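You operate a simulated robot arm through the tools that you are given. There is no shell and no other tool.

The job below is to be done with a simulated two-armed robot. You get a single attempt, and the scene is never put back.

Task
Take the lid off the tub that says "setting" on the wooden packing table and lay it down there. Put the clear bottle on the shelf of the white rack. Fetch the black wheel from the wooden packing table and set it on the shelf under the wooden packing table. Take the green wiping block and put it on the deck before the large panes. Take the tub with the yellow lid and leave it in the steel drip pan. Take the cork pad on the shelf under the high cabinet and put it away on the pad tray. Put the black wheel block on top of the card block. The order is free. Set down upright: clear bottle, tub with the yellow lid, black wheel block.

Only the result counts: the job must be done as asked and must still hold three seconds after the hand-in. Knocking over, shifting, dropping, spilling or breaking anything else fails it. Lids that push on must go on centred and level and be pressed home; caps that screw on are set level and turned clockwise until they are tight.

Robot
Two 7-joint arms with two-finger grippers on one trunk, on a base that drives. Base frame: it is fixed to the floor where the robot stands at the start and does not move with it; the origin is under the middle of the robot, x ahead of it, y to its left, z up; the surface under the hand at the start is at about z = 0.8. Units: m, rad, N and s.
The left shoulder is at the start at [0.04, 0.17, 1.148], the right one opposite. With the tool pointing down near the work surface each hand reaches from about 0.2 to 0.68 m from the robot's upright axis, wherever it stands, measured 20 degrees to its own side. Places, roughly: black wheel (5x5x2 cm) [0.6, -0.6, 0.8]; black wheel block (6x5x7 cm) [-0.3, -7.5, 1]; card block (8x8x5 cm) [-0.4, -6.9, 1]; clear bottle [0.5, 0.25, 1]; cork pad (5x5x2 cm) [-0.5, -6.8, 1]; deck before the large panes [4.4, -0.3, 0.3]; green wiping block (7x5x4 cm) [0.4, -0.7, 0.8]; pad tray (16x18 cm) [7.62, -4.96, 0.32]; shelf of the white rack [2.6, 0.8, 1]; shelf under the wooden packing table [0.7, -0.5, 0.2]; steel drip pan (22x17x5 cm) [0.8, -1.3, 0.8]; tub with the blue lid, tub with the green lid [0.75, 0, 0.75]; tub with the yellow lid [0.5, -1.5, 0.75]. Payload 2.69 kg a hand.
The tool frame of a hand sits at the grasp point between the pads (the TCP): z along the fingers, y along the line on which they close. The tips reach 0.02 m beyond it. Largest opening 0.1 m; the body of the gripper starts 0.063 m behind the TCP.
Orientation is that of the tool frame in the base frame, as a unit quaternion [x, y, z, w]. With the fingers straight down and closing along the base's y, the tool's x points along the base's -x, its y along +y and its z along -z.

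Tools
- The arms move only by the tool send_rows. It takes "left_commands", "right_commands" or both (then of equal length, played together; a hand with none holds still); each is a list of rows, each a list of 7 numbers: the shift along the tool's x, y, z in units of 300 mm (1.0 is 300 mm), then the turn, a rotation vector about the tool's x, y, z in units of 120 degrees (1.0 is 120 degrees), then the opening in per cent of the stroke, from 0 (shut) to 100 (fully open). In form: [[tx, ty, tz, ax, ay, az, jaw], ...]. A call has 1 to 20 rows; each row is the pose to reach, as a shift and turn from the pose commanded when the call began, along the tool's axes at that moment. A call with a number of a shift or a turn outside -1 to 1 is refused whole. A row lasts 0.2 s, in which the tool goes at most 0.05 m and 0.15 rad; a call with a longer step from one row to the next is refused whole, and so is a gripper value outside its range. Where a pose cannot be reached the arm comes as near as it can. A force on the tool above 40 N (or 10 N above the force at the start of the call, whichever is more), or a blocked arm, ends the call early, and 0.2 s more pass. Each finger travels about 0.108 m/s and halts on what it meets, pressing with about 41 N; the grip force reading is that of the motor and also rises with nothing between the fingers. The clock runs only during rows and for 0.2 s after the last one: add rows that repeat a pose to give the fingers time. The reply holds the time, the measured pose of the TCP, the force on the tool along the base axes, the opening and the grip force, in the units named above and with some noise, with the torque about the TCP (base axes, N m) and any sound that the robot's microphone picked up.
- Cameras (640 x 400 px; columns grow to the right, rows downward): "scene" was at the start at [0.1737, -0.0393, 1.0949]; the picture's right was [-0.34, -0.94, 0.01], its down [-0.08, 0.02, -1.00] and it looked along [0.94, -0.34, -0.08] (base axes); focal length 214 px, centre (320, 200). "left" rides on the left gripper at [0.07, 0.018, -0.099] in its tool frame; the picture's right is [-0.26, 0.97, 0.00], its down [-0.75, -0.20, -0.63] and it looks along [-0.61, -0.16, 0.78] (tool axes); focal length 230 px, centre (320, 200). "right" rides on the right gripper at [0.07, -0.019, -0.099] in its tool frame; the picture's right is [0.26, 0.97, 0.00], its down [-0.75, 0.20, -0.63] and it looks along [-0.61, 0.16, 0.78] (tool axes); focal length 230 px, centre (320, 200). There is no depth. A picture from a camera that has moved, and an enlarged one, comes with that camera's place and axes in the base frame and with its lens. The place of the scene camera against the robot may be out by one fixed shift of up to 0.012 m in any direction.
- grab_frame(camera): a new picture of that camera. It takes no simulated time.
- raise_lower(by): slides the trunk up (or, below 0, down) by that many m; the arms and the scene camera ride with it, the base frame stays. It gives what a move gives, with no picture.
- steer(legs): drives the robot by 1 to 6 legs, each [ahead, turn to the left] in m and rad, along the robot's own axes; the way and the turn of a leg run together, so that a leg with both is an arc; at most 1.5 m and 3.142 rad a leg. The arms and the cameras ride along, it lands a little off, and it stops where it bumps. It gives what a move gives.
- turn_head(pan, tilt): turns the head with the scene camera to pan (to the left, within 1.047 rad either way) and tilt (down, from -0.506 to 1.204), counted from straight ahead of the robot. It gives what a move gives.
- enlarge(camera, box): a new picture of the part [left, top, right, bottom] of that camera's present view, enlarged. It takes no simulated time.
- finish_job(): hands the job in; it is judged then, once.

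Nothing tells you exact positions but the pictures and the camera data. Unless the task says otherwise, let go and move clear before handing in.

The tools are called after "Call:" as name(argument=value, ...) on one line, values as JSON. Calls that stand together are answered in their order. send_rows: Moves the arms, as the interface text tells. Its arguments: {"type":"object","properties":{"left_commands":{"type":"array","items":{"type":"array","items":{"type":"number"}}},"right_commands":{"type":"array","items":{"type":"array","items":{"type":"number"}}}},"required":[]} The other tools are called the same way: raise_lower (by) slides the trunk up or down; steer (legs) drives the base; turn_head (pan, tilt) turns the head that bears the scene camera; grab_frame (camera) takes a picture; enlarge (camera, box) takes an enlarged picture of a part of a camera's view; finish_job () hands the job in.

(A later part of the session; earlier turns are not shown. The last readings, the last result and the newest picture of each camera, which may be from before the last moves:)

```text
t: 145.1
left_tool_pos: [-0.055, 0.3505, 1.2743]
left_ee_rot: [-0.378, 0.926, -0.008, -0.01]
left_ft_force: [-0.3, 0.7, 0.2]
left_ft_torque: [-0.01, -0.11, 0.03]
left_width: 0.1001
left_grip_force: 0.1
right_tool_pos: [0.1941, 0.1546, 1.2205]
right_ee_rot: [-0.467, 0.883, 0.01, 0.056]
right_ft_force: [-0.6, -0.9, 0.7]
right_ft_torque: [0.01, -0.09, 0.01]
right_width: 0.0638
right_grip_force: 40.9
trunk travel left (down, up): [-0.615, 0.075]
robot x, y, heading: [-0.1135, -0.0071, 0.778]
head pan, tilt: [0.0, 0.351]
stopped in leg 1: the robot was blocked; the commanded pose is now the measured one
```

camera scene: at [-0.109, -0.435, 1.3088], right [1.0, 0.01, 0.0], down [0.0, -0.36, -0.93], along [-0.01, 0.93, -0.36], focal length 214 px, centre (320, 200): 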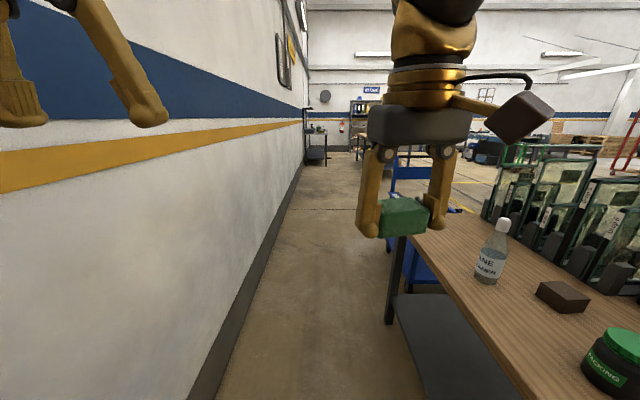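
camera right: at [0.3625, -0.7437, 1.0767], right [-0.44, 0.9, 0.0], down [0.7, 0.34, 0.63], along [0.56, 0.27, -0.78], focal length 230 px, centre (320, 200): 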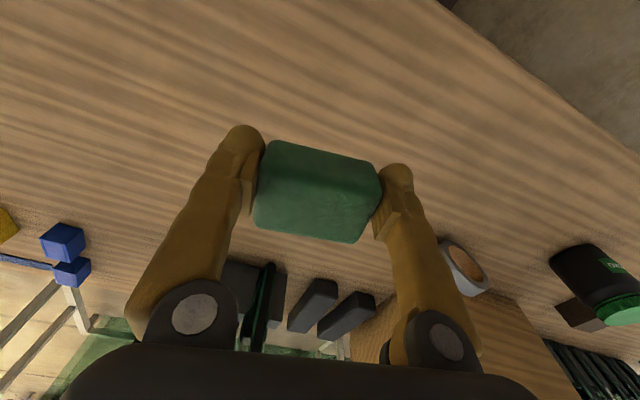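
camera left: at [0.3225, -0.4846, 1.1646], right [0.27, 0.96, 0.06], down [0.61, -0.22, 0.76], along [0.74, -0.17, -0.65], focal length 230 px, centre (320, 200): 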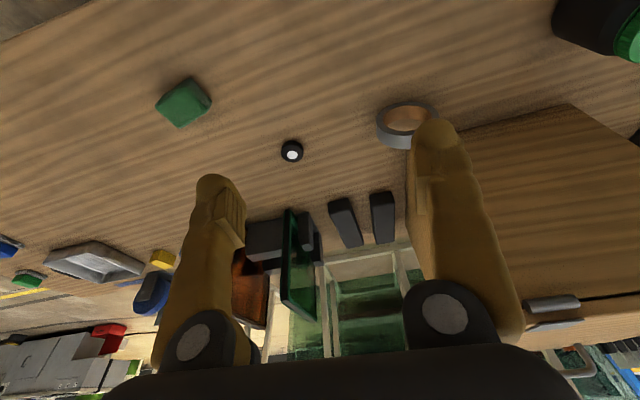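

Blocked again with the hands retracting—happens when the arms are folded. I'll stretch the hands forward/lower and finish the turn.

Call:
send_rows(left_commands=[[-0.1, 0, 0.06, 0, -0.002, 0, 100], [-0.2, 0, 0.12, 0, -0.004, 0, 100], [-0.3, 0, 0.18, 0, -0.006, 0, 100], [-0.4, 0, 0.24, -0.003, -0.009, 0, 100], [-0.5, 0, 0.3, -0.003, -0.012, 0, 100], [-0.5, 0, 0.3, -0.003, -0.012, 0, 100], [-0.5, 0, 0.3, -0.003, -0.012, 0, 100]], right_commands=[[-0.09, 0, 0.01, -0.004, 0.01, 0, 0], [-0.18, 0, 0.02, -0.008, 0.02, 0, 0], [-0.27, 0, 0.03, -0.012, 0.03, 0, 0], [-0.36, 0, 0.05, -0.0165, 0.04, 0, 0], [-0.45, 0, 0.07, -0.0165, 0.0517, 0, 0], [-0.45, 0, 0.07, -0.0165, 0.0517, 0, 0], [-0.45, 0, 0.07, -0.0165, 0.0517, 0, 0]])

Call:
steer(legs=[[0, -0.775]])

```text
t: 146.7
left_tool_pos: [0.0655, 0.4653, 1.2122]
left_ee_rot: [-0.378, 0.925, 0.014, 0.034]
left_ft_force: [-0.7, 0.1, -1.1]
left_ft_torque: [-0.02, 0.0, -0.02]
left_width: 0.1002
left_grip_force: 0.1
right_tool_pos: [0.2783, 0.268, 1.2124]
right_ee_rot: [-0.466, 0.885, 0.001, -0.002]
right_ft_force: [0.3, 0.1, 0.1]
right_ft_torque: [0.01, 0.02, 0.0]
right_width: 0.064
right_grip_force: 41.3
trunk travel left (down, up): [-0.615, 0.075]
robot x, y, heading: [-0.1147, -0.0114, 0.775]
head pan, tilt: [0.0, 0.351]
```

```text
t: 147.6
left_tool_pos: [0.0487, 0.4309, 1.2282]
left_ee_rot: [-0.366, 0.929, 0.017, 0.051]
left_ft_force: [0.0, 0.0, -0.3]
left_ft_torque: [0.01, -0.02, -0.04]
left_width: 0.0998
left_grip_force: 0.1
right_tool_pos: [0.2564, 0.2279, 1.2289]
right_ee_rot: [-0.454, 0.891, 0.005, 0.016]
right_ft_force: [-0.6, -0.8, -0.4]
right_ft_torque: [0.05, -0.02, 0.0]
right_width: 0.0637
right_grip_force: 40.7
trunk travel left (down, up): [-0.615, 0.075]
robot x, y, heading: [-0.1196, -0.0096, 0.746]
head pan, tilt: [0.0, 0.351]
stopped in leg 1: the robot was blocked; the commanded pose is now the measured one
```

Retry the turn.

Call:
steer(legs=[[0, -0.4]])

Call:
steer(legs=[[0, -0.35]])

```text
t: 149.2
left_tool_pos: [0.2049, 0.3366, 1.2256]
left_ee_rot: [-0.179, 0.982, 0.006, 0.051]
left_ft_force: [0.1, 0.3, -0.1]
left_ft_torque: [-0.01, 0.05, 0.01]
left_width: 0.1002
left_grip_force: 0.1
right_tool_pos: [0.3209, 0.0701, 1.2273]
right_ee_rot: [-0.273, 0.962, 0.002, 0.015]
right_ft_force: [-0.2, 0.2, -0.3]
right_ft_torque: [0.05, 0.0, 0.01]
right_width: 0.0638
right_grip_force: 40.7
trunk travel left (down, up): [-0.615, 0.075]
robot x, y, heading: [-0.117, -0.0078, 0.358]
head pan, tilt: [0.0, 0.351]
```

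```text
t: 150.7
left_tool_pos: [0.2839, 0.2073, 1.2319]
left_ee_rot: [-0.008, 0.998, -0.002, 0.058]
left_ft_force: [-1.1, -0.2, 0.0]
left_ft_torque: [0.02, 0.03, 0.01]
left_width: 0.1001
left_grip_force: 0.1
right_tool_pos: [0.3034, -0.0827, 1.2339]
right_ee_rot: [-0.101, 0.995, -0.002, 0.022]
right_ft_force: [-0.7, -0.4, -0.5]
right_ft_torque: [0.03, 0.01, -0.01]
right_width: 0.0638
right_grip_force: 40.8
trunk travel left (down, up): [-0.615, 0.075]
robot x, y, heading: [-0.1125, -0.0015, 0.015]
head pan, tilt: [0.0, 0.351]
```

Facing the table at y≈0. Lower the trunk somewhat and look at the bottle with the left wrist camera.

Call:
raise_lower(by=-0.15)

Call:
grab_frame(camera="left")

Call:
turn_head(pan=0.15, tilt=0.5)

Call:
grab_frame(camera="scene")

```text
t: 152.4
left_tool_pos: [0.264, 0.2074, 1.0881]
left_ee_rot: [-0.007, 0.998, -0.003, 0.067]
left_ft_force: [-0.1, 0.2, 0.0]
left_ft_torque: [-0.01, -0.01, -0.05]
left_width: 0.1
left_grip_force: 0.0
right_tool_pos: [0.2818, -0.0832, 1.0897]
right_ee_rot: [-0.103, 0.994, -0.003, 0.032]
right_ft_force: [-0.2, -0.8, -0.5]
right_ft_torque: [0.0, 0.0, 0.03]
right_width: 0.0639
right_grip_force: 40.9
trunk travel left (down, up): [-0.465, 0.225]
robot x, y, heading: [-0.1168, -0.0036, 0.014]
head pan, tilt: [0.0, 0.351]
```

```text
taken
camera left: at [0.1814, 0.225, 1.1766], right [0.24, 0.97, 0.03], down [0.66, -0.19, 0.73], along [0.71, -0.16, -0.69], focal length 230 px, centre (320, 200)
```

left: 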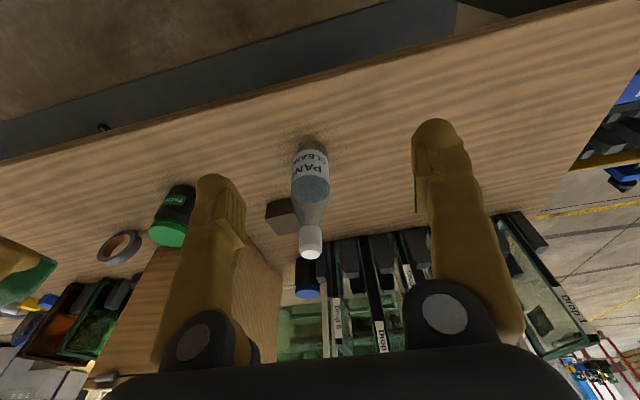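

```text
t: 153.1
left_tool_pos: [0.2635, 0.2072, 1.0887]
left_ee_rot: [-0.007, 0.998, -0.003, 0.066]
left_ft_force: [0.3, 0.9, 0.6]
left_ft_torque: [0.03, 0.0, -0.01]
left_width: 0.0998
left_grip_force: 0.1
right_tool_pos: [0.2824, -0.0832, 1.0894]
right_ee_rot: [-0.103, 0.994, -0.004, 0.03]
right_ft_force: [0.6, -0.1, -0.7]
right_ft_torque: [0.03, 0.02, -0.02]
right_width: 0.0637
right_grip_force: 41.0
trunk travel left (down, up): [-0.465, 0.225]
robot x, y, heading: [-0.1166, -0.0026, 0.017]
head pan, tilt: [0.15, 0.499]
```

```text
taken
camera scene: at [0.0631, 0.0032, 1.1449], right [0.16, -0.99, 0.0], down [-0.49, -0.08, -0.87], along [0.86, 0.14, -0.49], focal length 214 px, centre (320, 200)
```

scene: 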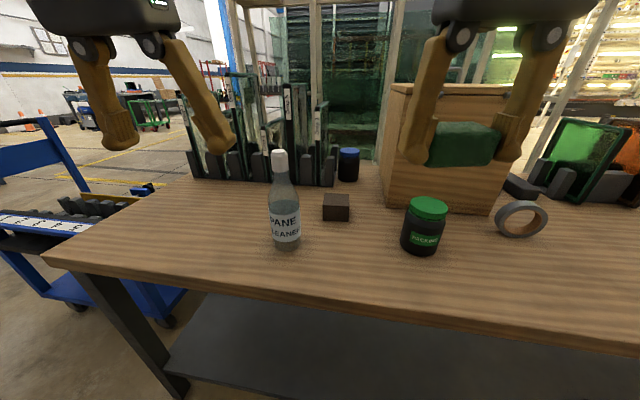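

The bottle axis is at about (0.435, 0.157), cap top near z=1.02. I'll pitch the left hand to ~60° forward and bring it to a pre-grasp in front of the bottle.

Call:
send_rows(left_commands=[[-0.02, -0.02, 0.06, 0, -0.055, 0.001, 100], [-0.04, -0.04, 0.12, 0, -0.11, 0.002, 100], [-0.06, -0.06, 0.18, 0, -0.165, 0.003, 100], [-0.08, -0.083, 0.24, 0, -0.22, 0.004, 100], [-0.1, -0.104, 0.31, 0, -0.275, 0.005, 100], [-0.12, -0.125, 0.37, 0, -0.33, 0.006, 100], [-0.14, -0.146, 0.43, 0, -0.385, 0.0067, 100], [-0.16, -0.167, 0.49, 0, -0.437, 0.0067, 100], [-0.16, -0.167, 0.49, 0, -0.437, 0.0067, 100], [-0.16, -0.167, 0.49, 0, -0.437, 0.0067, 100]])

Call:
grab_frame(camera="left")

Call:
grab_frame(camera="scene")

```text
t: 155.3
left_tool_pos: [0.3359, 0.1664, 0.9522]
left_ee_rot: [-0.023, 0.865, 0.002, 0.502]
left_ft_force: [-0.4, -0.2, -0.7]
left_ft_torque: [0.01, 0.0, 0.0]
left_width: 0.0999
left_grip_force: 0.0
right_tool_pos: [0.2839, -0.0847, 1.0901]
right_ee_rot: [-0.102, 0.994, -0.003, 0.031]
right_ft_force: [0.6, -0.8, -0.8]
right_ft_torque: [0.01, 0.02, 0.01]
right_width: 0.064
right_grip_force: 41.0
trunk travel left (down, up): [-0.465, 0.225]
robot x, y, heading: [-0.1143, -0.0104, 0.015]
head pan, tilt: [0.15, 0.499]
```

```text
taken
camera left: at [0.2148, 0.1807, 0.9388], right [0.09, 0.97, 0.21], down [-0.16, -0.19, 0.97], along [0.98, -0.12, 0.14], focal length 230 px, centre (320, 200)
```

left: 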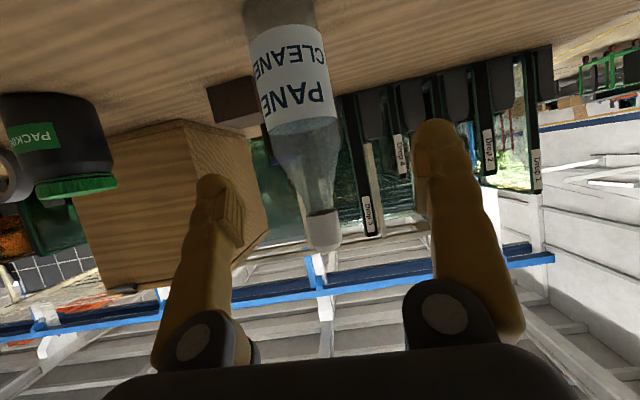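

```text
taken
camera scene: at [0.0633, 0.0032, 1.1449], right [0.16, -0.99, 0.0], down [-0.49, -0.08, -0.87], along [0.86, 0.14, -0.49], focal length 214 px, centre (320, 200)
```

scene: 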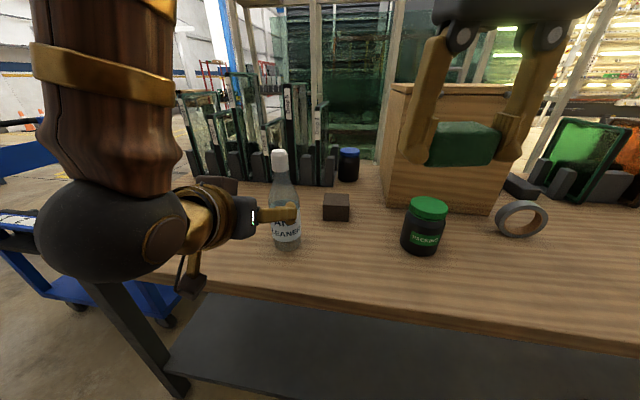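

The cap centre triangulates to (0.44, 0.151). I'll shift sideways to centre, then advance along the finger direction.

Call:
send_rows(left_commands=[[0, -0.03, 0.03, 0, 0, 0, 100], [0, -0.06, 0.06, 0, 0, 0, 100], [0, -0.06, 0.1, 0, 0, 0, 100], [0, -0.06, 0.1, 0, 0, 0, 100], [0, -0.06, 0.1, 0, 0, 0, 100]])

Call:
grab_frame(camera="left")

```text
t: 156.5
left_tool_pos: [0.3603, 0.1485, 0.9352]
left_ee_rot: [-0.016, 0.865, 0.004, 0.501]
left_ft_force: [-0.2, 0.1, -0.3]
left_ft_torque: [-0.02, -0.01, -0.01]
left_width: 0.0999
left_grip_force: 0.1
right_tool_pos: [0.2832, -0.0838, 1.0899]
right_ee_rot: [-0.102, 0.994, -0.003, 0.029]
right_ft_force: [-0.4, 1.2, -0.7]
right_ft_torque: [0.0, 0.03, -0.01]
right_width: 0.0637
right_grip_force: 41.3
trunk travel left (down, up): [-0.465, 0.225]
robot x, y, heading: [-0.1145, -0.0036, 0.016]
head pan, tilt: [0.15, 0.499]
```

```text
taken
camera left: at [0.2398, 0.1625, 0.9229], right [0.1, 0.97, 0.21], down [-0.17, -0.2, 0.97], along [0.98, -0.13, 0.14], focal length 230 px, centre (320, 200)
```

left: 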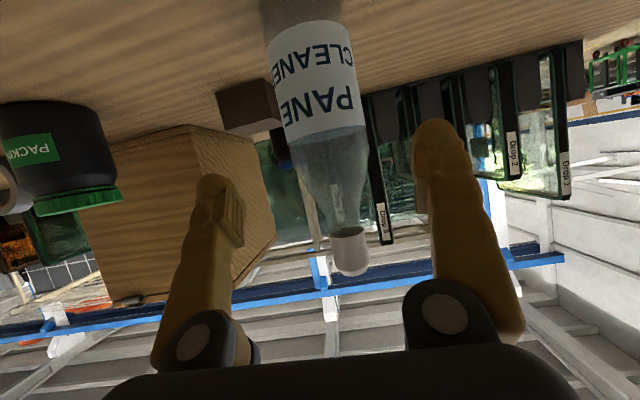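

Centred on the bottle. Advancing to grasp position.

Call:
send_rows(left_commands=[[0, 0, 0.08, 0, 0, 0, 100], [0, 0, 0.16, 0, 0, 0, 100], [-0.005, 0, 0.23, 0, 0, 0, 100], [-0.01, 0, 0.3, 0, 0, 0, 100], [-0.01, 0, 0.3, 0, 0, 0, 100], [-0.01, 0, 0.3, 0, 0, 0, 100]])

Call:
grab_frame(camera="left")

Call:
enlarge(camera="scene", box=[200, 130, 360, 260])

```text
t: 157.9
left_tool_pos: [0.4378, 0.1396, 0.8918]
left_ee_rot: [0.0, 0.865, 0.002, 0.501]
left_ft_force: [-0.1, 0.4, -0.5]
left_ft_torque: [-0.01, -0.03, 0.03]
left_width: 0.1
left_grip_force: 0.0
right_tool_pos: [0.283, -0.0829, 1.0903]
right_ee_rot: [-0.103, 0.994, -0.003, 0.03]
right_ft_force: [0.8, 0.2, -0.1]
right_ft_torque: [0.03, 0.0, 0.02]
right_width: 0.064
right_grip_force: 41.3
trunk travel left (down, up): [-0.465, 0.225]
robot x, y, heading: [-0.1147, -0.0069, 0.012]
head pan, tilt: [0.15, 0.499]
```

```text
taken
camera left: at [0.317, 0.1581, 0.8801], right [0.13, 0.97, 0.23], down [-0.17, -0.2, 0.96], along [0.98, -0.16, 0.14], focal length 230 px, centre (320, 200)
```

left: 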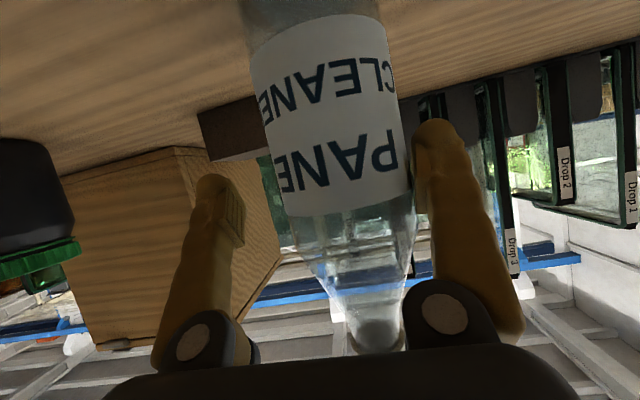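

```text
3.08 times, centred on (280, 195) of scene
camera zoom: at [0.0631, 0.0034, 1.1449], right [0.16, -0.99, 0.0], down [-0.49, -0.08, -0.87], along [0.86, 0.14, -0.49], focal length 660 px, centre (443, 215)
```

zoom: 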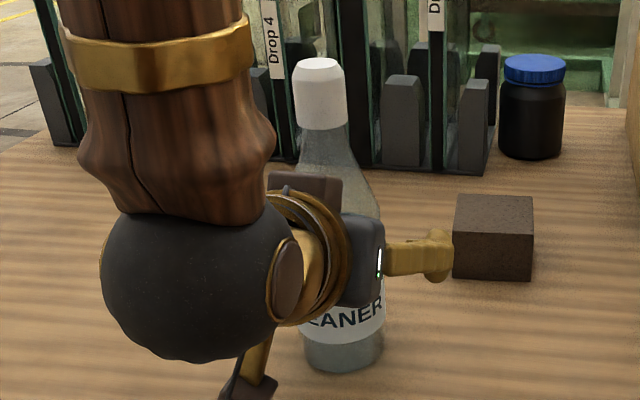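

The hand is about 1 cm too far right; shift left to centre before closing.

Call:
send_rows(left_commands=[[0, 0.02, 0, 0, 0, 0, 100], [0, 0.037, 0, 0, 0, 0, 100], [0, 0.037, 0, 0, 0, 0, 100], [0, 0.037, 0, 0, 0, 0, 100], [0, 0.037, 0, 0, 0, 0, 100]])

Call:
grab_frame(camera="left")

```text
t: 159.1
left_tool_pos: [0.4363, 0.1513, 0.8908]
left_ee_rot: [-0.001, 0.866, 0.002, 0.5]
left_ft_force: [0.0, -0.7, 0.3]
left_ft_torque: [0.04, 0.0, 0.03]
left_width: 0.1
left_grip_force: 0.1
right_tool_pos: [0.2823, -0.0839, 1.0892]
right_ee_rot: [-0.101, 0.994, -0.003, 0.03]
right_ft_force: [0.2, 0.6, -0.9]
right_ft_torque: [0.0, 0.01, -0.01]
right_width: 0.0637
right_grip_force: 41.0
trunk travel left (down, up): [-0.465, 0.225]
robot x, y, heading: [-0.1151, -0.0066, 0.019]
head pan, tilt: [0.15, 0.499]
```

```text
taken
camera left: at [0.3167, 0.1689, 0.8801], right [0.13, 0.97, 0.23], down [-0.17, -0.2, 0.96], along [0.98, -0.16, 0.14], focal length 230 px, centre (320, 200)
```

left: 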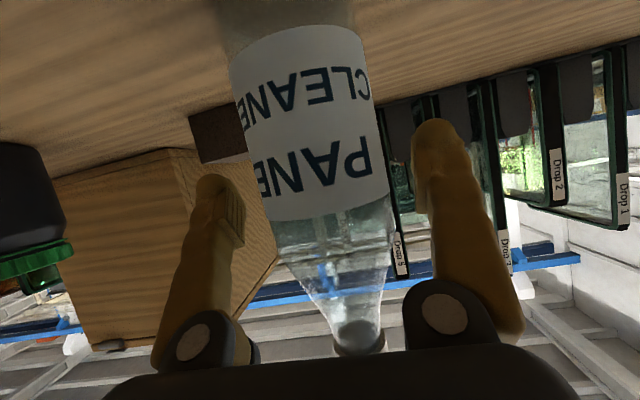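

Centred now; closing on the bottle.

Call:
send_rows(left_commands=[[0, 0, 0, 0, 0, 0, 85], [0, 0, 0, 0, 0, 0, 70], [0, 0, 0, 0, 0, 0, 50], [0, 0, 0, 0, 0, 0, 0], [0, 0, 0, 0, 0, 0, 0]])

Call:
grab_frame(camera="left")

```text
t: 160.3
left_tool_pos: [0.4371, 0.1499, 0.8921]
left_ee_rot: [0.0, 0.866, 0.001, 0.501]
left_ft_force: [0.4, 1.1, 1.0]
left_ft_torque: [-0.03, -0.03, 0.02]
left_width: 0.0645
left_grip_force: 40.8
right_tool_pos: [0.2829, -0.082, 1.0903]
right_ee_rot: [-0.103, 0.994, -0.003, 0.029]
right_ft_force: [0.3, 0.0, -1.1]
right_ft_torque: [0.02, 0.02, 0.02]
right_width: 0.0636
right_grip_force: 41.0
trunk travel left (down, up): [-0.465, 0.225]
robot x, y, heading: [-0.1145, -0.0071, 0.015]
head pan, tilt: [0.15, 0.499]
```

```text
taken
camera left: at [0.3167, 0.169, 0.8801], right [0.13, 0.97, 0.23], down [-0.17, -0.2, 0.96], along [0.98, -0.16, 0.14], focal length 230 px, centre (320, 200)
```

left: 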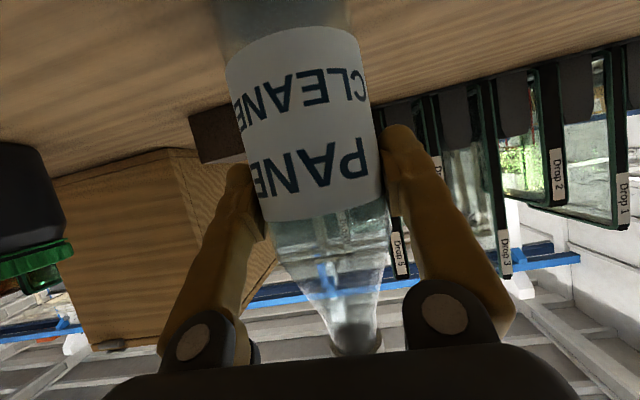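

Bottle is held (base 9.2 cm below the TCP). Lift with the trunk, stretch the right hand a little, then turn left and look.

Call:
raise_lower(by=0.15)

Call:
send_rows(right_commands=[[-0.08, -0.05, 0.08, 0, 0.007, 0, 0], [-0.16, -0.1, 0.16, 0, 0.014, 0, 0], [-0.25, -0.15, 0.24, 0, 0.021, 0, 0], [-0.25, -0.15, 0.3, 0, 0.028, 0, 0], [-0.25, -0.15, 0.3, 0, 0.028, 0, 0]])

Call:
steer(legs=[[0, 0.8]])

Call:
grab_frame(camera="left")

```text
t: 162.1
left_tool_pos: [0.4368, 0.1499, 1.0407]
left_ee_rot: [0.0, 0.865, 0.002, 0.501]
left_ft_force: [0.0, -0.7, -3.5]
left_ft_torque: [0.01, -0.01, 0.01]
left_width: 0.0646
left_grip_force: 41.7
right_tool_pos: [0.2847, -0.0843, 1.2397]
right_ee_rot: [-0.103, 0.994, -0.003, 0.03]
right_ft_force: [-0.4, 0.5, -1.1]
right_ft_torque: [-0.03, 0.01, 0.0]
right_width: 0.0639
right_grip_force: 40.7
trunk travel left (down, up): [-0.615, 0.075]
robot x, y, heading: [-0.1166, -0.0096, 0.014]
head pan, tilt: [0.15, 0.499]
```

```text
t: 163.2
left_tool_pos: [0.4368, 0.1506, 1.0417]
left_ee_rot: [0.0, 0.865, 0.001, 0.501]
left_ft_force: [-0.3, 0.2, -2.7]
left_ft_torque: [0.0, 0.02, -0.01]
left_width: 0.0645
left_grip_force: 41.0
right_tool_pos: [0.3708, -0.1139, 1.1552]
right_ee_rot: [-0.102, 0.995, -0.006, 0.001]
right_ft_force: [0.0, -0.7, 0.3]
right_ft_torque: [-0.02, 0.02, -0.01]
right_width: 0.0637
right_grip_force: 40.8
trunk travel left (down, up): [-0.615, 0.075]
robot x, y, heading: [-0.115, 0.0002, 0.012]
head pan, tilt: [0.15, 0.499]
```

```text
t: 165.8
left_tool_pos: [0.152, 0.5038, 1.0415]
left_ee_rot: [-0.344, 0.794, 0.2, 0.459]
left_ft_force: [-0.3, -0.1, -3.2]
left_ft_torque: [0.02, 0.0, -0.01]
left_width: 0.0645
left_grip_force: 40.8
right_tool_pos: [0.2992, 0.2763, 1.1554]
right_ee_rot: [-0.488, 0.873, -0.005, 0.003]
right_ft_force: [0.0, -0.5, -0.2]
right_ft_torque: [0.01, -0.01, 0.05]
right_width: 0.064
right_grip_force: 41.0
trunk travel left (down, up): [-0.615, 0.075]
robot x, y, heading: [-0.1097, -0.0059, 0.83]
head pan, tilt: [0.15, 0.499]
```

```text
taken
camera left: at [0.0553, 0.4293, 1.03], right [-0.62, 0.75, 0.23], down [0.03, -0.26, 0.96], along [0.79, 0.6, 0.14], focal length 230 px, centre (320, 200)
```

left: 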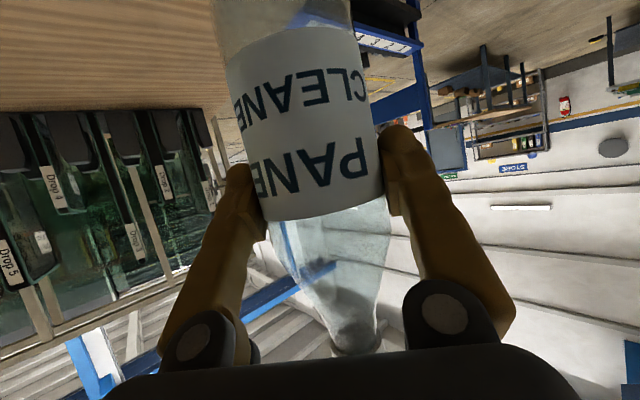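

Both objects are held steadily. Continue turning to face +y and look ahead.

Call:
steer(legs=[[0, 0.745]])

Call:
turn_head(pan=-0.5, tilt=0.3)

Call:
grab_frame(camera="scene")

Call:
turn_head(pan=0.0, tilt=0.3)

Call:
grab_frame(camera="scene")

```text
t: 168.2
left_tool_pos: [-0.2597, 0.531, 1.0507]
left_ee_rot: [-0.603, 0.615, 0.356, 0.362]
left_ft_force: [0.9, 1.1, -2.6]
left_ft_torque: [-0.04, 0.01, 0.0]
left_width: 0.0649
left_grip_force: 41.4
right_tool_pos: [0.002, 0.4592, 1.1627]
right_ee_rot: [0.769, -0.639, -0.001, -0.011]
right_ft_force: [-0.6, 0.1, 0.4]
right_ft_torque: [-0.01, -0.01, 0.01]
right_width: 0.0637
right_grip_force: 40.6
trunk travel left (down, up): [-0.615, 0.075]
robot x, y, heading: [-0.1048, -0.0061, 1.56]
head pan, tilt: [0.15, 0.499]
```

```text
t: 169.3
left_tool_pos: [-0.2605, 0.5164, 1.0579]
left_ee_rot: [-0.6, 0.612, 0.361, 0.366]
left_ft_force: [0.1, 0.2, -2.9]
left_ft_torque: [0.0, 0.02, 0.03]
left_width: 0.0643
left_grip_force: 41.1
right_tool_pos: [0.0029, 0.4412, 1.1697]
right_ee_rot: [0.768, -0.641, -0.005, -0.018]
right_ft_force: [-0.3, 0.0, 0.3]
right_ft_torque: [-0.01, -0.01, 0.02]
right_width: 0.0641
right_grip_force: 40.9
trunk travel left (down, up): [-0.615, 0.075]
robot x, y, heading: [-0.1027, -0.0068, 1.566]
head pan, tilt: [-0.499, 0.3]
```

```text
taken
camera scene: at [-0.0609, 0.1589, 1.3132], right [0.88, -0.48, 0.01], down [-0.14, -0.28, -0.95], along [0.46, 0.83, -0.31], focal length 214 px, centre (320, 200)
```

scene: 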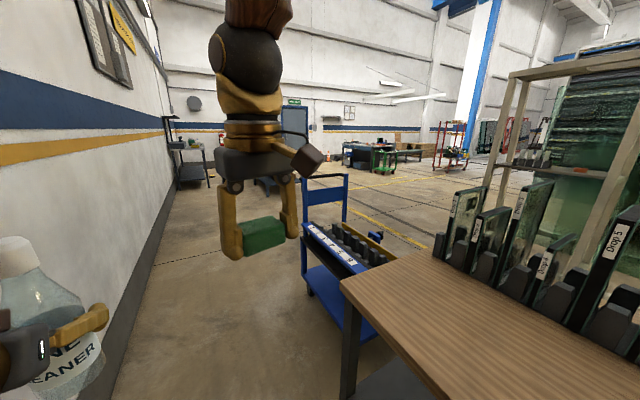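

```text
t: 170.2
left_tool_pos: [-0.2605, 0.5154, 1.0592]
left_ee_rot: [-0.6, 0.613, 0.361, 0.366]
left_ft_force: [0.0, -0.4, -2.5]
left_ft_torque: [-0.01, -0.01, -0.03]
left_width: 0.0645
left_grip_force: 40.7
right_tool_pos: [0.0025, 0.4404, 1.1704]
right_ee_rot: [0.769, -0.639, -0.005, -0.018]
right_ft_force: [0.5, 0.0, -0.4]
right_ft_torque: [-0.02, 0.02, -0.04]
right_width: 0.064
right_grip_force: 41.3
trunk travel left (down, up): [-0.615, 0.075]
robot x, y, heading: [-0.1054, -0.0058, 1.567]
head pan, tilt: [0.0, 0.3]
```

```text
taken
camera scene: at [-0.1053, 0.1699, 1.3131], right [1.0, -0.01, 0.0], down [0.0, -0.31, -0.95], along [0.01, 0.95, -0.31], focal length 214 px, centre (320, 200)
```

scene: 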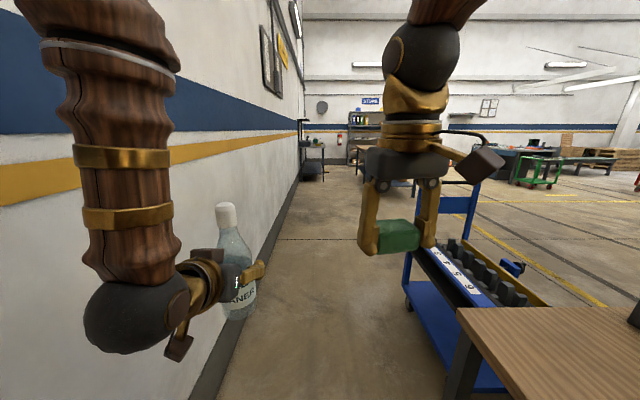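

The cart's left side is at x≥0.5. I'll veer slightly right away from the wall and drive ahead past the cart.

Call:
steer(legs=[[0.3, -0.12], [0.8, 0]])

Call:
turn_head(pan=-0.6, tilt=0.3)

Call:
grab_frame(camera="scene")

```text
t: 176.2
left_tool_pos: [-0.063, 1.6347, 1.0582]
left_ee_rot: [-0.558, 0.651, 0.337, 0.389]
left_ft_force: [0.2, -0.3, -3.2]
left_ft_torque: [-0.02, -0.01, -0.03]
left_width: 0.0645
left_grip_force: 40.9
right_tool_pos: [0.1865, 1.5241, 1.1697]
right_ee_rot: [0.724, -0.689, -0.004, -0.019]
right_ft_force: [-0.2, 1.3, -0.7]
right_ft_torque: [-0.02, 0.03, 0.0]
right_width: 0.064
right_grip_force: 40.5
trunk travel left (down, up): [-0.615, 0.075]
robot x, y, heading: [0.0219, 1.0993, 1.428]
head pan, tilt: [0.0, 0.3]
```

```text
t: 177.2
left_tool_pos: [-0.0675, 1.6191, 1.0685]
left_ee_rot: [-0.554, 0.649, 0.34, 0.395]
left_ft_force: [-0.5, 0.3, -2.8]
left_ft_torque: [-0.04, 0.01, -0.02]
left_width: 0.0646
left_grip_force: 40.8
right_tool_pos: [0.1855, 1.5083, 1.1768]
right_ee_rot: [0.724, -0.689, -0.008, -0.025]
right_ft_force: [-0.4, -0.1, 0.0]
right_ft_torque: [-0.03, -0.02, 0.02]
right_width: 0.0641
right_grip_force: 41.3
trunk travel left (down, up): [-0.615, 0.075]
robot x, y, heading: [0.0224, 1.0939, 1.433]
head pan, tilt: [-0.6, 0.3]
```

```text
taken
camera scene: at [0.094, 1.2487, 1.3133], right [0.74, -0.67, 0.01], down [-0.2, -0.24, -0.95], along [0.64, 0.7, -0.31], focal length 214 px, centre (320, 200)
```

scene: 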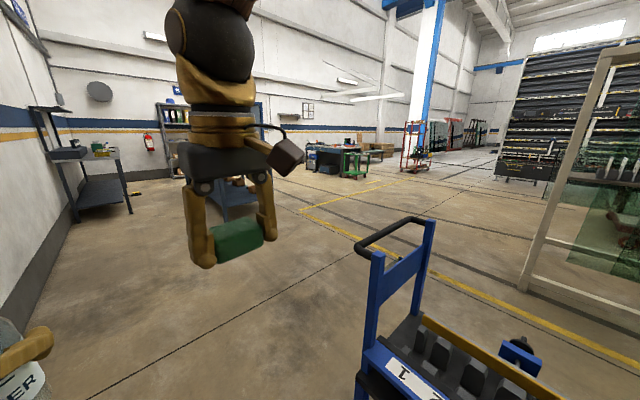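

The cart ends at y≈1.65. Drive on to y≈2.05, then turn right to face +x.

Call:
steer(legs=[[0.95, 0]])

Call:
steer(legs=[[0, -0.72]])

Call:
steer(legs=[[0, -0.71]])

Call:
turn_head(pan=-0.4, tilt=0.3)

Call:
grab_frame(camera="scene")

```text
t: 182.1
left_tool_pos: [0.0809, 2.5603, 1.0683]
left_ee_rot: [-0.55, 0.653, 0.337, 0.397]
left_ft_force: [0.3, 0.1, -3.4]
left_ft_torque: [-0.02, 0.02, -0.01]
left_width: 0.0646
left_grip_force: 40.5
right_tool_pos: [0.3301, 2.4454, 1.1768]
right_ee_rot: [0.718, -0.696, -0.009, -0.025]
right_ft_force: [0.4, 0.8, -0.6]
right_ft_torque: [-0.01, -0.01, 0.0]
right_width: 0.0638
right_grip_force: 40.9
trunk travel left (down, up): [-0.615, 0.075]
robot x, y, heading: [0.1578, 2.0366, 1.416]
head pan, tilt: [-0.6, 0.3]
```

```text
t: 184.5
left_tool_pos: [0.4387, 2.4697, 1.0774]
left_ee_rot: [-0.276, 0.802, 0.175, 0.499]
left_ft_force: [-0.5, -0.6, -3.3]
left_ft_torque: [0.0, 0.04, -0.04]
left_width: 0.0645
left_grip_force: 41.1
right_tool_pos: [0.5457, 2.2156, 1.1841]
right_ee_rot: [-0.422, 0.906, 0.001, 0.034]
right_ft_force: [-0.8, 0.0, -1.1]
right_ft_torque: [0.0, -0.01, -0.02]
right_width: 0.0638
right_grip_force: 40.5
trunk travel left (down, up): [-0.615, 0.075]
robot x, y, heading: [0.155, 2.0418, 0.693]
head pan, tilt: [-0.6, 0.3]
```

```text
t: 186.9
left_tool_pos: [0.634, 2.1786, 1.0837]
left_ee_rot: [0.024, 0.844, -0.011, 0.535]
left_ft_force: [-1.3, -0.8, -3.7]
left_ft_torque: [0.03, -0.01, 0.01]
left_width: 0.0645
left_grip_force: 40.4
right_tool_pos: [0.5472, 1.9151, 1.1908]
right_ee_rot: [-0.077, 0.996, -0.014, 0.04]
right_ft_force: [-1.1, 0.4, -0.3]
right_ft_torque: [-0.02, 0.01, 0.0]
right_width: 0.064
right_grip_force: 41.0
trunk travel left (down, up): [-0.615, 0.075]
robot x, y, heading: [0.1557, 2.0437, -0.033]
head pan, tilt: [-0.6, 0.3]
```

```text
t: 187.6
left_tool_pos: [0.6162, 2.1786, 1.093]
left_ee_rot: [0.023, 0.84, -0.01, 0.543]
left_ft_force: [0.3, -0.1, -3.6]
left_ft_torque: [-0.01, 0.0, -0.02]
left_width: 0.0648
left_grip_force: 40.9
right_tool_pos: [0.5277, 1.9139, 1.1965]
right_ee_rot: [-0.077, 0.996, -0.015, 0.05]
right_ft_force: [-0.5, -0.9, 0.2]
right_ft_torque: [0.04, -0.05, -0.02]
right_width: 0.0637
right_grip_force: 41.2
trunk travel left (down, up): [-0.615, 0.075]
robot x, y, heading: [0.1571, 2.0467, -0.033]
head pan, tilt: [-0.4, 0.3]
```

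```text
taken
camera scene: at [0.3313, 1.9936, 1.3135], right [-0.42, -0.91, 0.01], down [-0.28, 0.12, -0.95], along [0.86, -0.4, -0.31], focal length 214 px, centre (320, 200)
```

scene: 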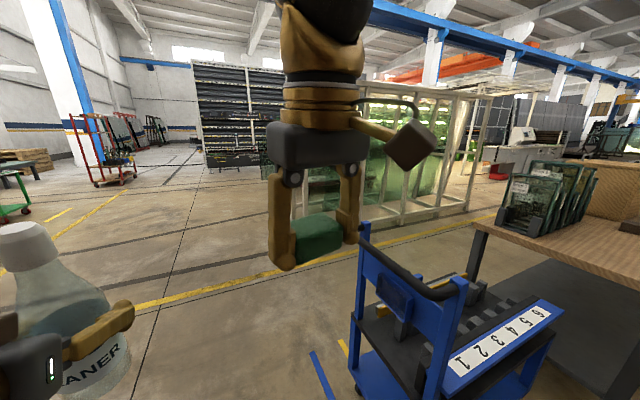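

The path along +x is clear. Drive 1.45 m, then turn to face -y and look at the rack.

Call:
steer(legs=[[1.45, 0]])

Call:
steer(legs=[[0, -0.77]])

Call:
turn_head(pan=0.0, tilt=0.2)

Call:
grab_frame(camera="scene")

```text
t: 194.8
left_tool_pos: [2.056, 2.1182, 1.0923]
left_ee_rot: [0.027, 0.84, -0.012, 0.541]
left_ft_force: [-0.2, 0.2, -2.5]
left_ft_torque: [-0.02, -0.01, 0.01]
left_width: 0.0646
left_grip_force: 41.2
right_tool_pos: [1.9638, 1.8574, 1.1966]
right_ee_rot: [-0.071, 0.996, -0.014, 0.048]
right_ft_force: [0.2, -0.8, -1.2]
right_ft_torque: [0.0, 0.01, 0.03]
right_width: 0.0638
right_grip_force: 40.6
trunk travel left (down, up): [-0.615, 0.075]
robot x, y, heading: [1.5957, 1.9901, -0.046]
head pan, tilt: [-0.4, 0.3]
```

```text
t: 197.2
left_tool_pos: [2.0071, 1.7768, 1.0993]
left_ee_rot: [0.336, 0.765, -0.216, 0.505]
left_ft_force: [0.2, 0.2, -2.2]
left_ft_torque: [0.04, -0.02, 0.01]
left_width: 0.0648
left_grip_force: 40.9
right_tool_pos: [1.7568, 1.6508, 1.2016]
right_ee_rot: [0.303, 0.951, -0.035, 0.047]
right_ft_force: [0.3, -0.5, -0.4]
right_ft_torque: [-0.01, 0.01, -0.03]
right_width: 0.0639
right_grip_force: 40.9
trunk travel left (down, up): [-0.615, 0.075]
robot x, y, heading: [1.5989, 1.9939, -0.803]
head pan, tilt: [-0.4, 0.3]
```

```text
t: 198.1
left_tool_pos: [1.9957, 1.7898, 1.108]
left_ee_rot: [0.332, 0.763, -0.217, 0.511]
left_ft_force: [-0.1, -0.1, -3.2]
left_ft_torque: [0.08, -0.03, 0.01]
left_width: 0.0649
left_grip_force: 40.9
right_tool_pos: [1.7429, 1.6644, 1.2071]
right_ee_rot: [0.303, 0.951, -0.04, 0.053]
right_ft_force: [0.9, 0.6, -0.4]
right_ft_torque: [0.01, -0.01, 0.02]
right_width: 0.064
right_grip_force: 41.0
trunk travel left (down, up): [-0.615, 0.075]
robot x, y, heading: [1.5988, 1.9911, -0.804]
head pan, tilt: [0.0, 0.201]
```

```text
taken
camera scene: at [1.7251, 1.8503, 1.3225], right [-0.72, -0.69, 0.0], down [-0.15, 0.16, -0.98], along [0.68, -0.7, -0.22], focal length 214 px, centre (320, 200)
```

scene: 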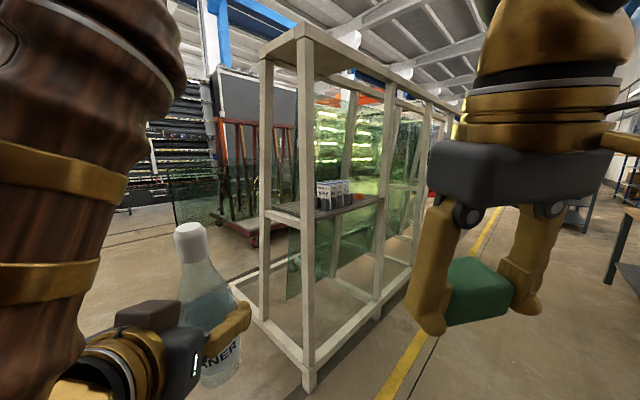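

The rack's front-left post is at about (2.43, 1.21), with the shelf between the front and rear posts. Turn to -y, drive to y≈0.7, then face the rack.

Call:
steer(legs=[[0, -0.767]])

Call:
steer(legs=[[1.28, 0]])

Call:
steer(legs=[[0, 0.78]])

Call:
grab_frame(camera="scene")

```text
t: 200.6
left_tool_pos: [1.7447, 1.5682, 1.1078]
left_ee_rot: [0.592, 0.583, -0.393, 0.393]
left_ft_force: [-0.7, -0.5, -3.2]
left_ft_torque: [0.02, 0.01, -0.01]
left_width: 0.0647
left_grip_force: 40.9
right_tool_pos: [1.4744, 1.6537, 1.2074]
right_ee_rot: [0.636, 0.768, -0.058, 0.034]
right_ft_force: [0.5, 0.7, -0.3]
right_ft_torque: [0.0, 0.01, -0.01]
right_width: 0.0638
right_grip_force: 41.2
trunk travel left (down, up): [-0.615, 0.075]
robot x, y, heading: [1.6041, 1.9935, -1.569]
head pan, tilt: [0.0, 0.201]
```

```text
t: 207.1
left_tool_pos: [1.7611, 0.2755, 1.1156]
left_ee_rot: [0.582, 0.587, -0.395, 0.4]
left_ft_force: [0.1, 0.1, -2.2]
left_ft_torque: [0.0, 0.02, 0.0]
left_width: 0.0646
left_grip_force: 41.1
right_tool_pos: [1.486, 0.3629, 1.2114]
right_ee_rot: [0.632, 0.771, -0.065, 0.038]
right_ft_force: [0.0, -0.2, 0.0]
right_ft_torque: [0.05, 0.0, 0.02]
right_width: 0.0638
right_grip_force: 40.7
trunk travel left (down, up): [-0.615, 0.075]
robot x, y, heading: [1.6109, 0.6836, -1.56]
head pan, tilt: [0.0, 0.201]
```

```text
t: 209.6
left_tool_pos: [1.9933, 0.5111, 1.1236]
left_ee_rot: [0.313, 0.762, -0.215, 0.525]
left_ft_force: [-0.1, 0.0, -3.3]
left_ft_torque: [-0.02, -0.01, -0.01]
left_width: 0.0648
left_grip_force: 41.0
right_tool_pos: [1.7323, 0.3786, 1.216]
right_ee_rot: [0.294, 0.952, -0.05, 0.067]
right_ft_force: [0.0, -0.2, -0.5]
right_ft_torque: [0.06, -0.03, 0.01]
right_width: 0.0637
right_grip_force: 40.9
trunk travel left (down, up): [-0.615, 0.075]
robot x, y, heading: [1.6086, 0.6778, -0.785]
head pan, tilt: [0.0, 0.201]
```

```text
taken
camera scene: at [1.7388, 0.5401, 1.3225], right [-0.71, -0.71, 0.0], down [-0.15, 0.15, -0.98], along [0.69, -0.69, -0.22], focal length 214 px, centre (320, 200)
```

scene: 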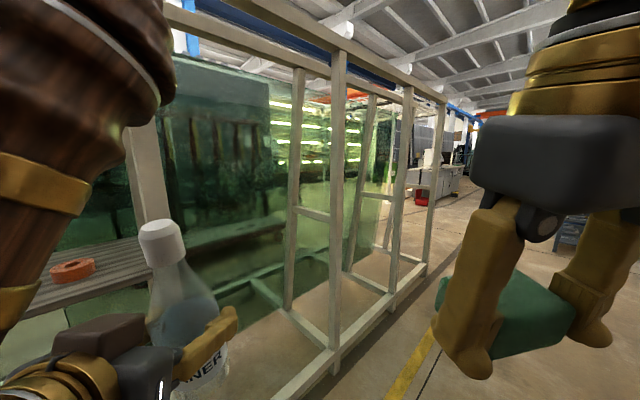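

The rack shelf with the orange object is at the left. Turn fully to face the rack.

Call:
steer(legs=[[0, 0.785]])

Call:
turn_head(pan=0.1, tilt=0.3)

Call:
grab_frame(camera="scene")

Call:
grab_frame(camera="left")

```text
t: 212.2
left_tool_pos: [1.9848, 0.8353, 1.1307]
left_ee_rot: [-0.006, 0.818, 0.004, 0.576]
left_ft_force: [0.7, -1.0, -2.2]
left_ft_torque: [-0.01, 0.01, 0.04]
left_width: 0.0644
left_grip_force: 41.3
right_tool_pos: [1.8913, 0.5559, 1.2198]
right_ee_rot: [-0.095, 0.991, -0.021, 0.087]
right_ft_force: [0.6, 0.0, -0.5]
right_ft_torque: [0.01, -0.04, 0.03]
right_width: 0.0636
right_grip_force: 41.3
trunk travel left (down, up): [-0.615, 0.075]
robot x, y, heading: [1.6067, 0.6739, 0.002]
head pan, tilt: [0.0, 0.201]
```

```text
t: 212.8
left_tool_pos: [1.9681, 0.8359, 1.1356]
left_ee_rot: [-0.011, 0.813, 0.005, 0.583]
left_ft_force: [-1.0, -0.2, -2.6]
left_ft_torque: [-0.02, 0.02, 0.01]
left_width: 0.0646
left_grip_force: 40.8
right_tool_pos: [1.8853, 0.5693, 1.2199]
right_ee_rot: [-0.097, 0.991, -0.006, 0.092]
right_ft_force: [0.5, -0.7, -0.4]
right_ft_torque: [0.01, -0.01, -0.01]
right_width: 0.0638
right_grip_force: 41.2
trunk travel left (down, up): [-0.615, 0.075]
robot x, y, heading: [1.6045, 0.6787, 0.002]
head pan, tilt: [0.099, 0.3]
```

```text
taken
camera scene: at [1.7923, 0.6777, 1.3133], right [0.1, -0.99, 0.0], down [-0.31, -0.03, -0.95], along [0.95, 0.1, -0.31], focal length 214 px, centre (320, 200)
```

scene: 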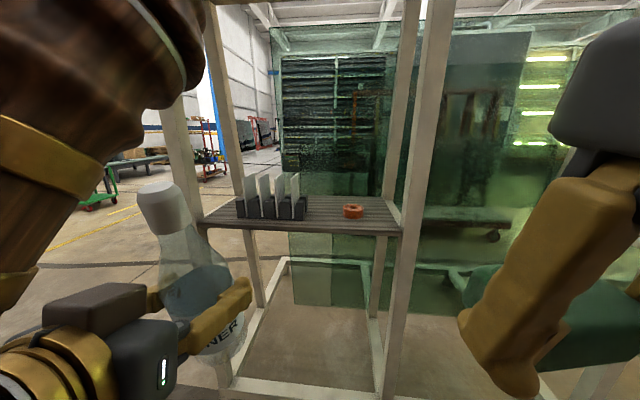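

```text
taken
camera left: at [1.852, 0.8524, 1.1012], right [0.06, 0.97, 0.24], down [-0.35, -0.2, 0.91], along [0.93, -0.14, 0.33], focal length 230 px, centre (320, 200)
```

left: 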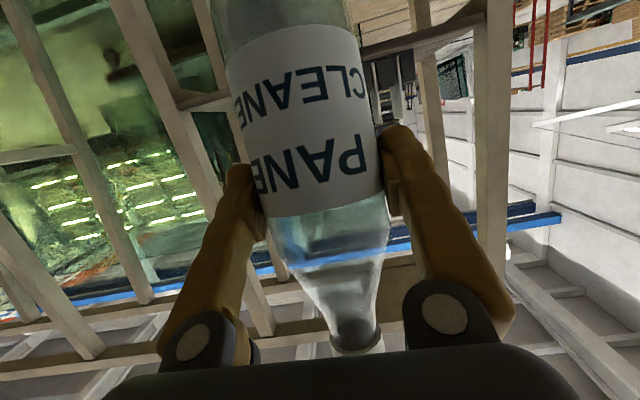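

The shelf spans x≈2.435–2.75, y≈0.49–1.15 at z≈1.0, with a card stand (y 0.80–1.07) and an orange ring near (2.62, 0.63). I'll aim for a free spot at about (2.495, 0.72). Drive forward first.

Call:
steer(legs=[[0.3, 0]])

Call:
send_rows(left_commands=[[0, 0, -0.03, 0.002, 0.02, 0.002, 0], [0, 0, -0.06, 0.004, 0.045, 0.004, 0], [0, 0, -0.08, 0.006, 0.07, 0.006, 0], [0, 0, -0.1, 0.008, 0.093, 0.0076, 0], [0, 0, -0.1, 0.008, 0.093, 0.0076, 0], [0, 0, -0.1, 0.008, 0.093, 0.0076, 0]])

Call:
grab_frame(camera="scene")

Call:
grab_frame(camera="left")

```text
t: 214.9
left_tool_pos: [2.2693, 0.8355, 1.1378]
left_ee_rot: [-0.009, 0.812, 0.003, 0.584]
left_ft_force: [0.6, -0.4, -3.7]
left_ft_torque: [0.0, 0.01, -0.03]
left_width: 0.0649
left_grip_force: 41.4
right_tool_pos: [2.185, 0.568, 1.2186]
right_ee_rot: [-0.095, 0.991, -0.006, 0.09]
right_ft_force: [0.2, -0.2, -0.8]
right_ft_torque: [0.0, 0.03, 0.0]
right_width: 0.064
right_grip_force: 41.2
trunk travel left (down, up): [-0.615, 0.075]
robot x, y, heading: [1.911, 0.6756, 0.001]
head pan, tilt: [0.099, 0.3]
```

```text
t: 216.3
left_tool_pos: [2.2556, 0.8104, 1.1151]
left_ee_rot: [-0.002, 0.861, 0.0, 0.509]
left_ft_force: [-0.8, -0.7, -3.6]
left_ft_torque: [-0.01, 0.02, 0.01]
left_width: 0.0648
left_grip_force: 41.1
left hand out of reach, approached as far as the arm can: row 1, 2, 3, 4, 5, 6
right_tool_pos: [2.1787, 0.5858, 1.2187]
right_ee_rot: [-0.096, 0.991, 0.01, 0.095]
right_ft_force: [-0.1, -0.7, 0.0]
right_ft_torque: [-0.02, 0.02, -0.04]
right_width: 0.0638
right_grip_force: 41.3
trunk travel left (down, up): [-0.615, 0.075]
robot x, y, heading: [1.909, 0.6775, 0.004]
head pan, tilt: [0.099, 0.3]
```

```text
taken
camera scene: at [2.0924, 0.6781, 1.3132], right [0.1, -1.0, 0.0], down [-0.31, -0.03, -0.95], along [0.95, 0.09, -0.31], focal length 214 px, centre (320, 200)
```

scene: 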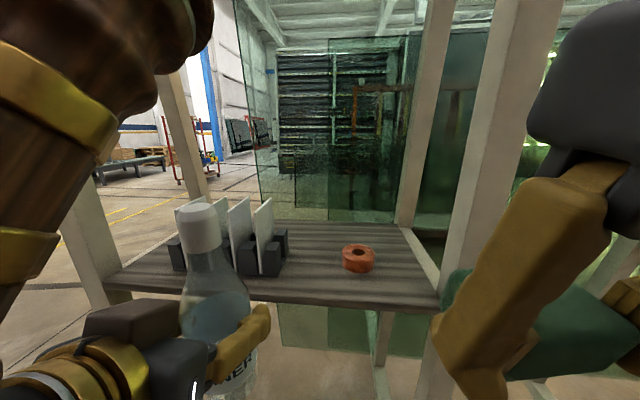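

```text
taken
camera left: at [2.135, 0.8299, 1.1004], right [0.12, 0.97, 0.22], down [-0.19, -0.2, 0.96], along [0.97, -0.16, 0.16], focal length 230 px, centre (320, 200)
```

left: 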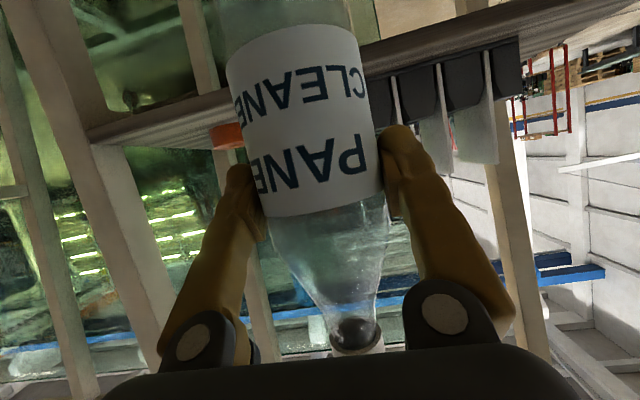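

Hand is levelled back to ~60° pitch. Now move the bottle over the shelf's free spot at (2.49, 0.73), keeping 4 cm above it.

Call:
send_rows(left_commands=[[-0.07, -0.13, 0.045, 0, 0.004, 0, 0], [-0.144, -0.267, 0.091, 0, 0.009, 0, 0], [-0.144, -0.267, 0.091, 0, 0.009, 0, 0], [-0.144, -0.267, 0.091, 0, 0.009, 0, 0]])

Call:
grab_frame(camera="scene")

Call:
grab_frame(camera="left")

```text
t: 217.3
left_tool_pos: [2.3012, 0.7413, 1.1375]
left_ee_rot: [-0.02, 0.87, 0.003, 0.493]
left_ft_force: [0.1, 0.7, -3.5]
left_ft_torque: [0.0, 0.01, 0.02]
left_width: 0.0647
left_grip_force: 40.9
right_tool_pos: [2.1789, 0.5848, 1.218]
right_ee_rot: [-0.097, 0.991, 0.01, 0.094]
right_ft_force: [0.5, 0.0, -0.1]
right_ft_torque: [0.02, 0.02, 0.0]
right_width: 0.0639
right_grip_force: 40.8
trunk travel left (down, up): [-0.615, 0.075]
robot x, y, heading: [1.908, 0.6775, 0.001]
head pan, tilt: [0.099, 0.3]
```

```text
taken
camera scene: at [2.0926, 0.6779, 1.3132], right [0.1, -1.0, 0.0], down [-0.31, -0.03, -0.95], along [0.95, 0.09, -0.31], focal length 214 px, centre (320, 200)
```

scene: 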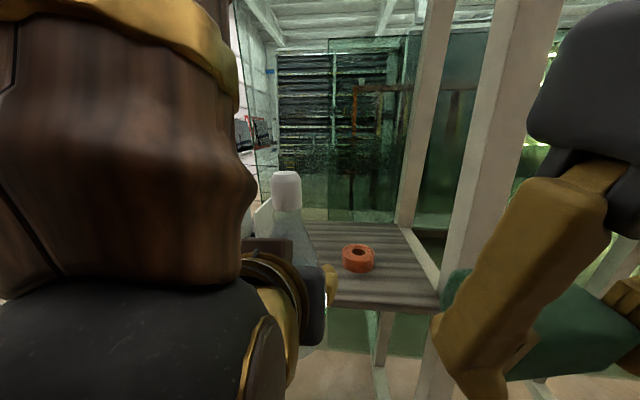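

```text
taken
camera left: at [2.1802, 0.7557, 1.1269], right [0.1, 0.97, 0.21], down [-0.15, -0.19, 0.97], along [0.98, -0.12, 0.12], focal length 230 px, centre (320, 200)
```

left: 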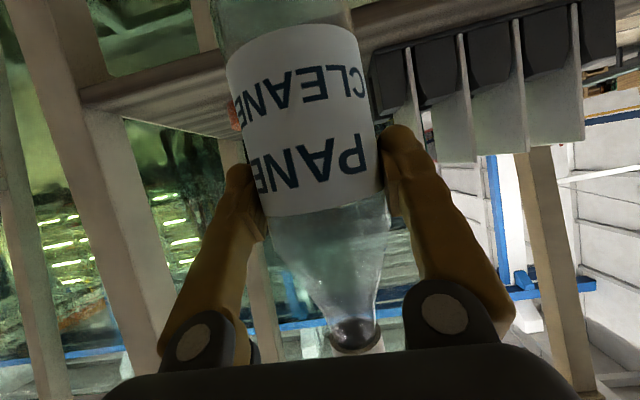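

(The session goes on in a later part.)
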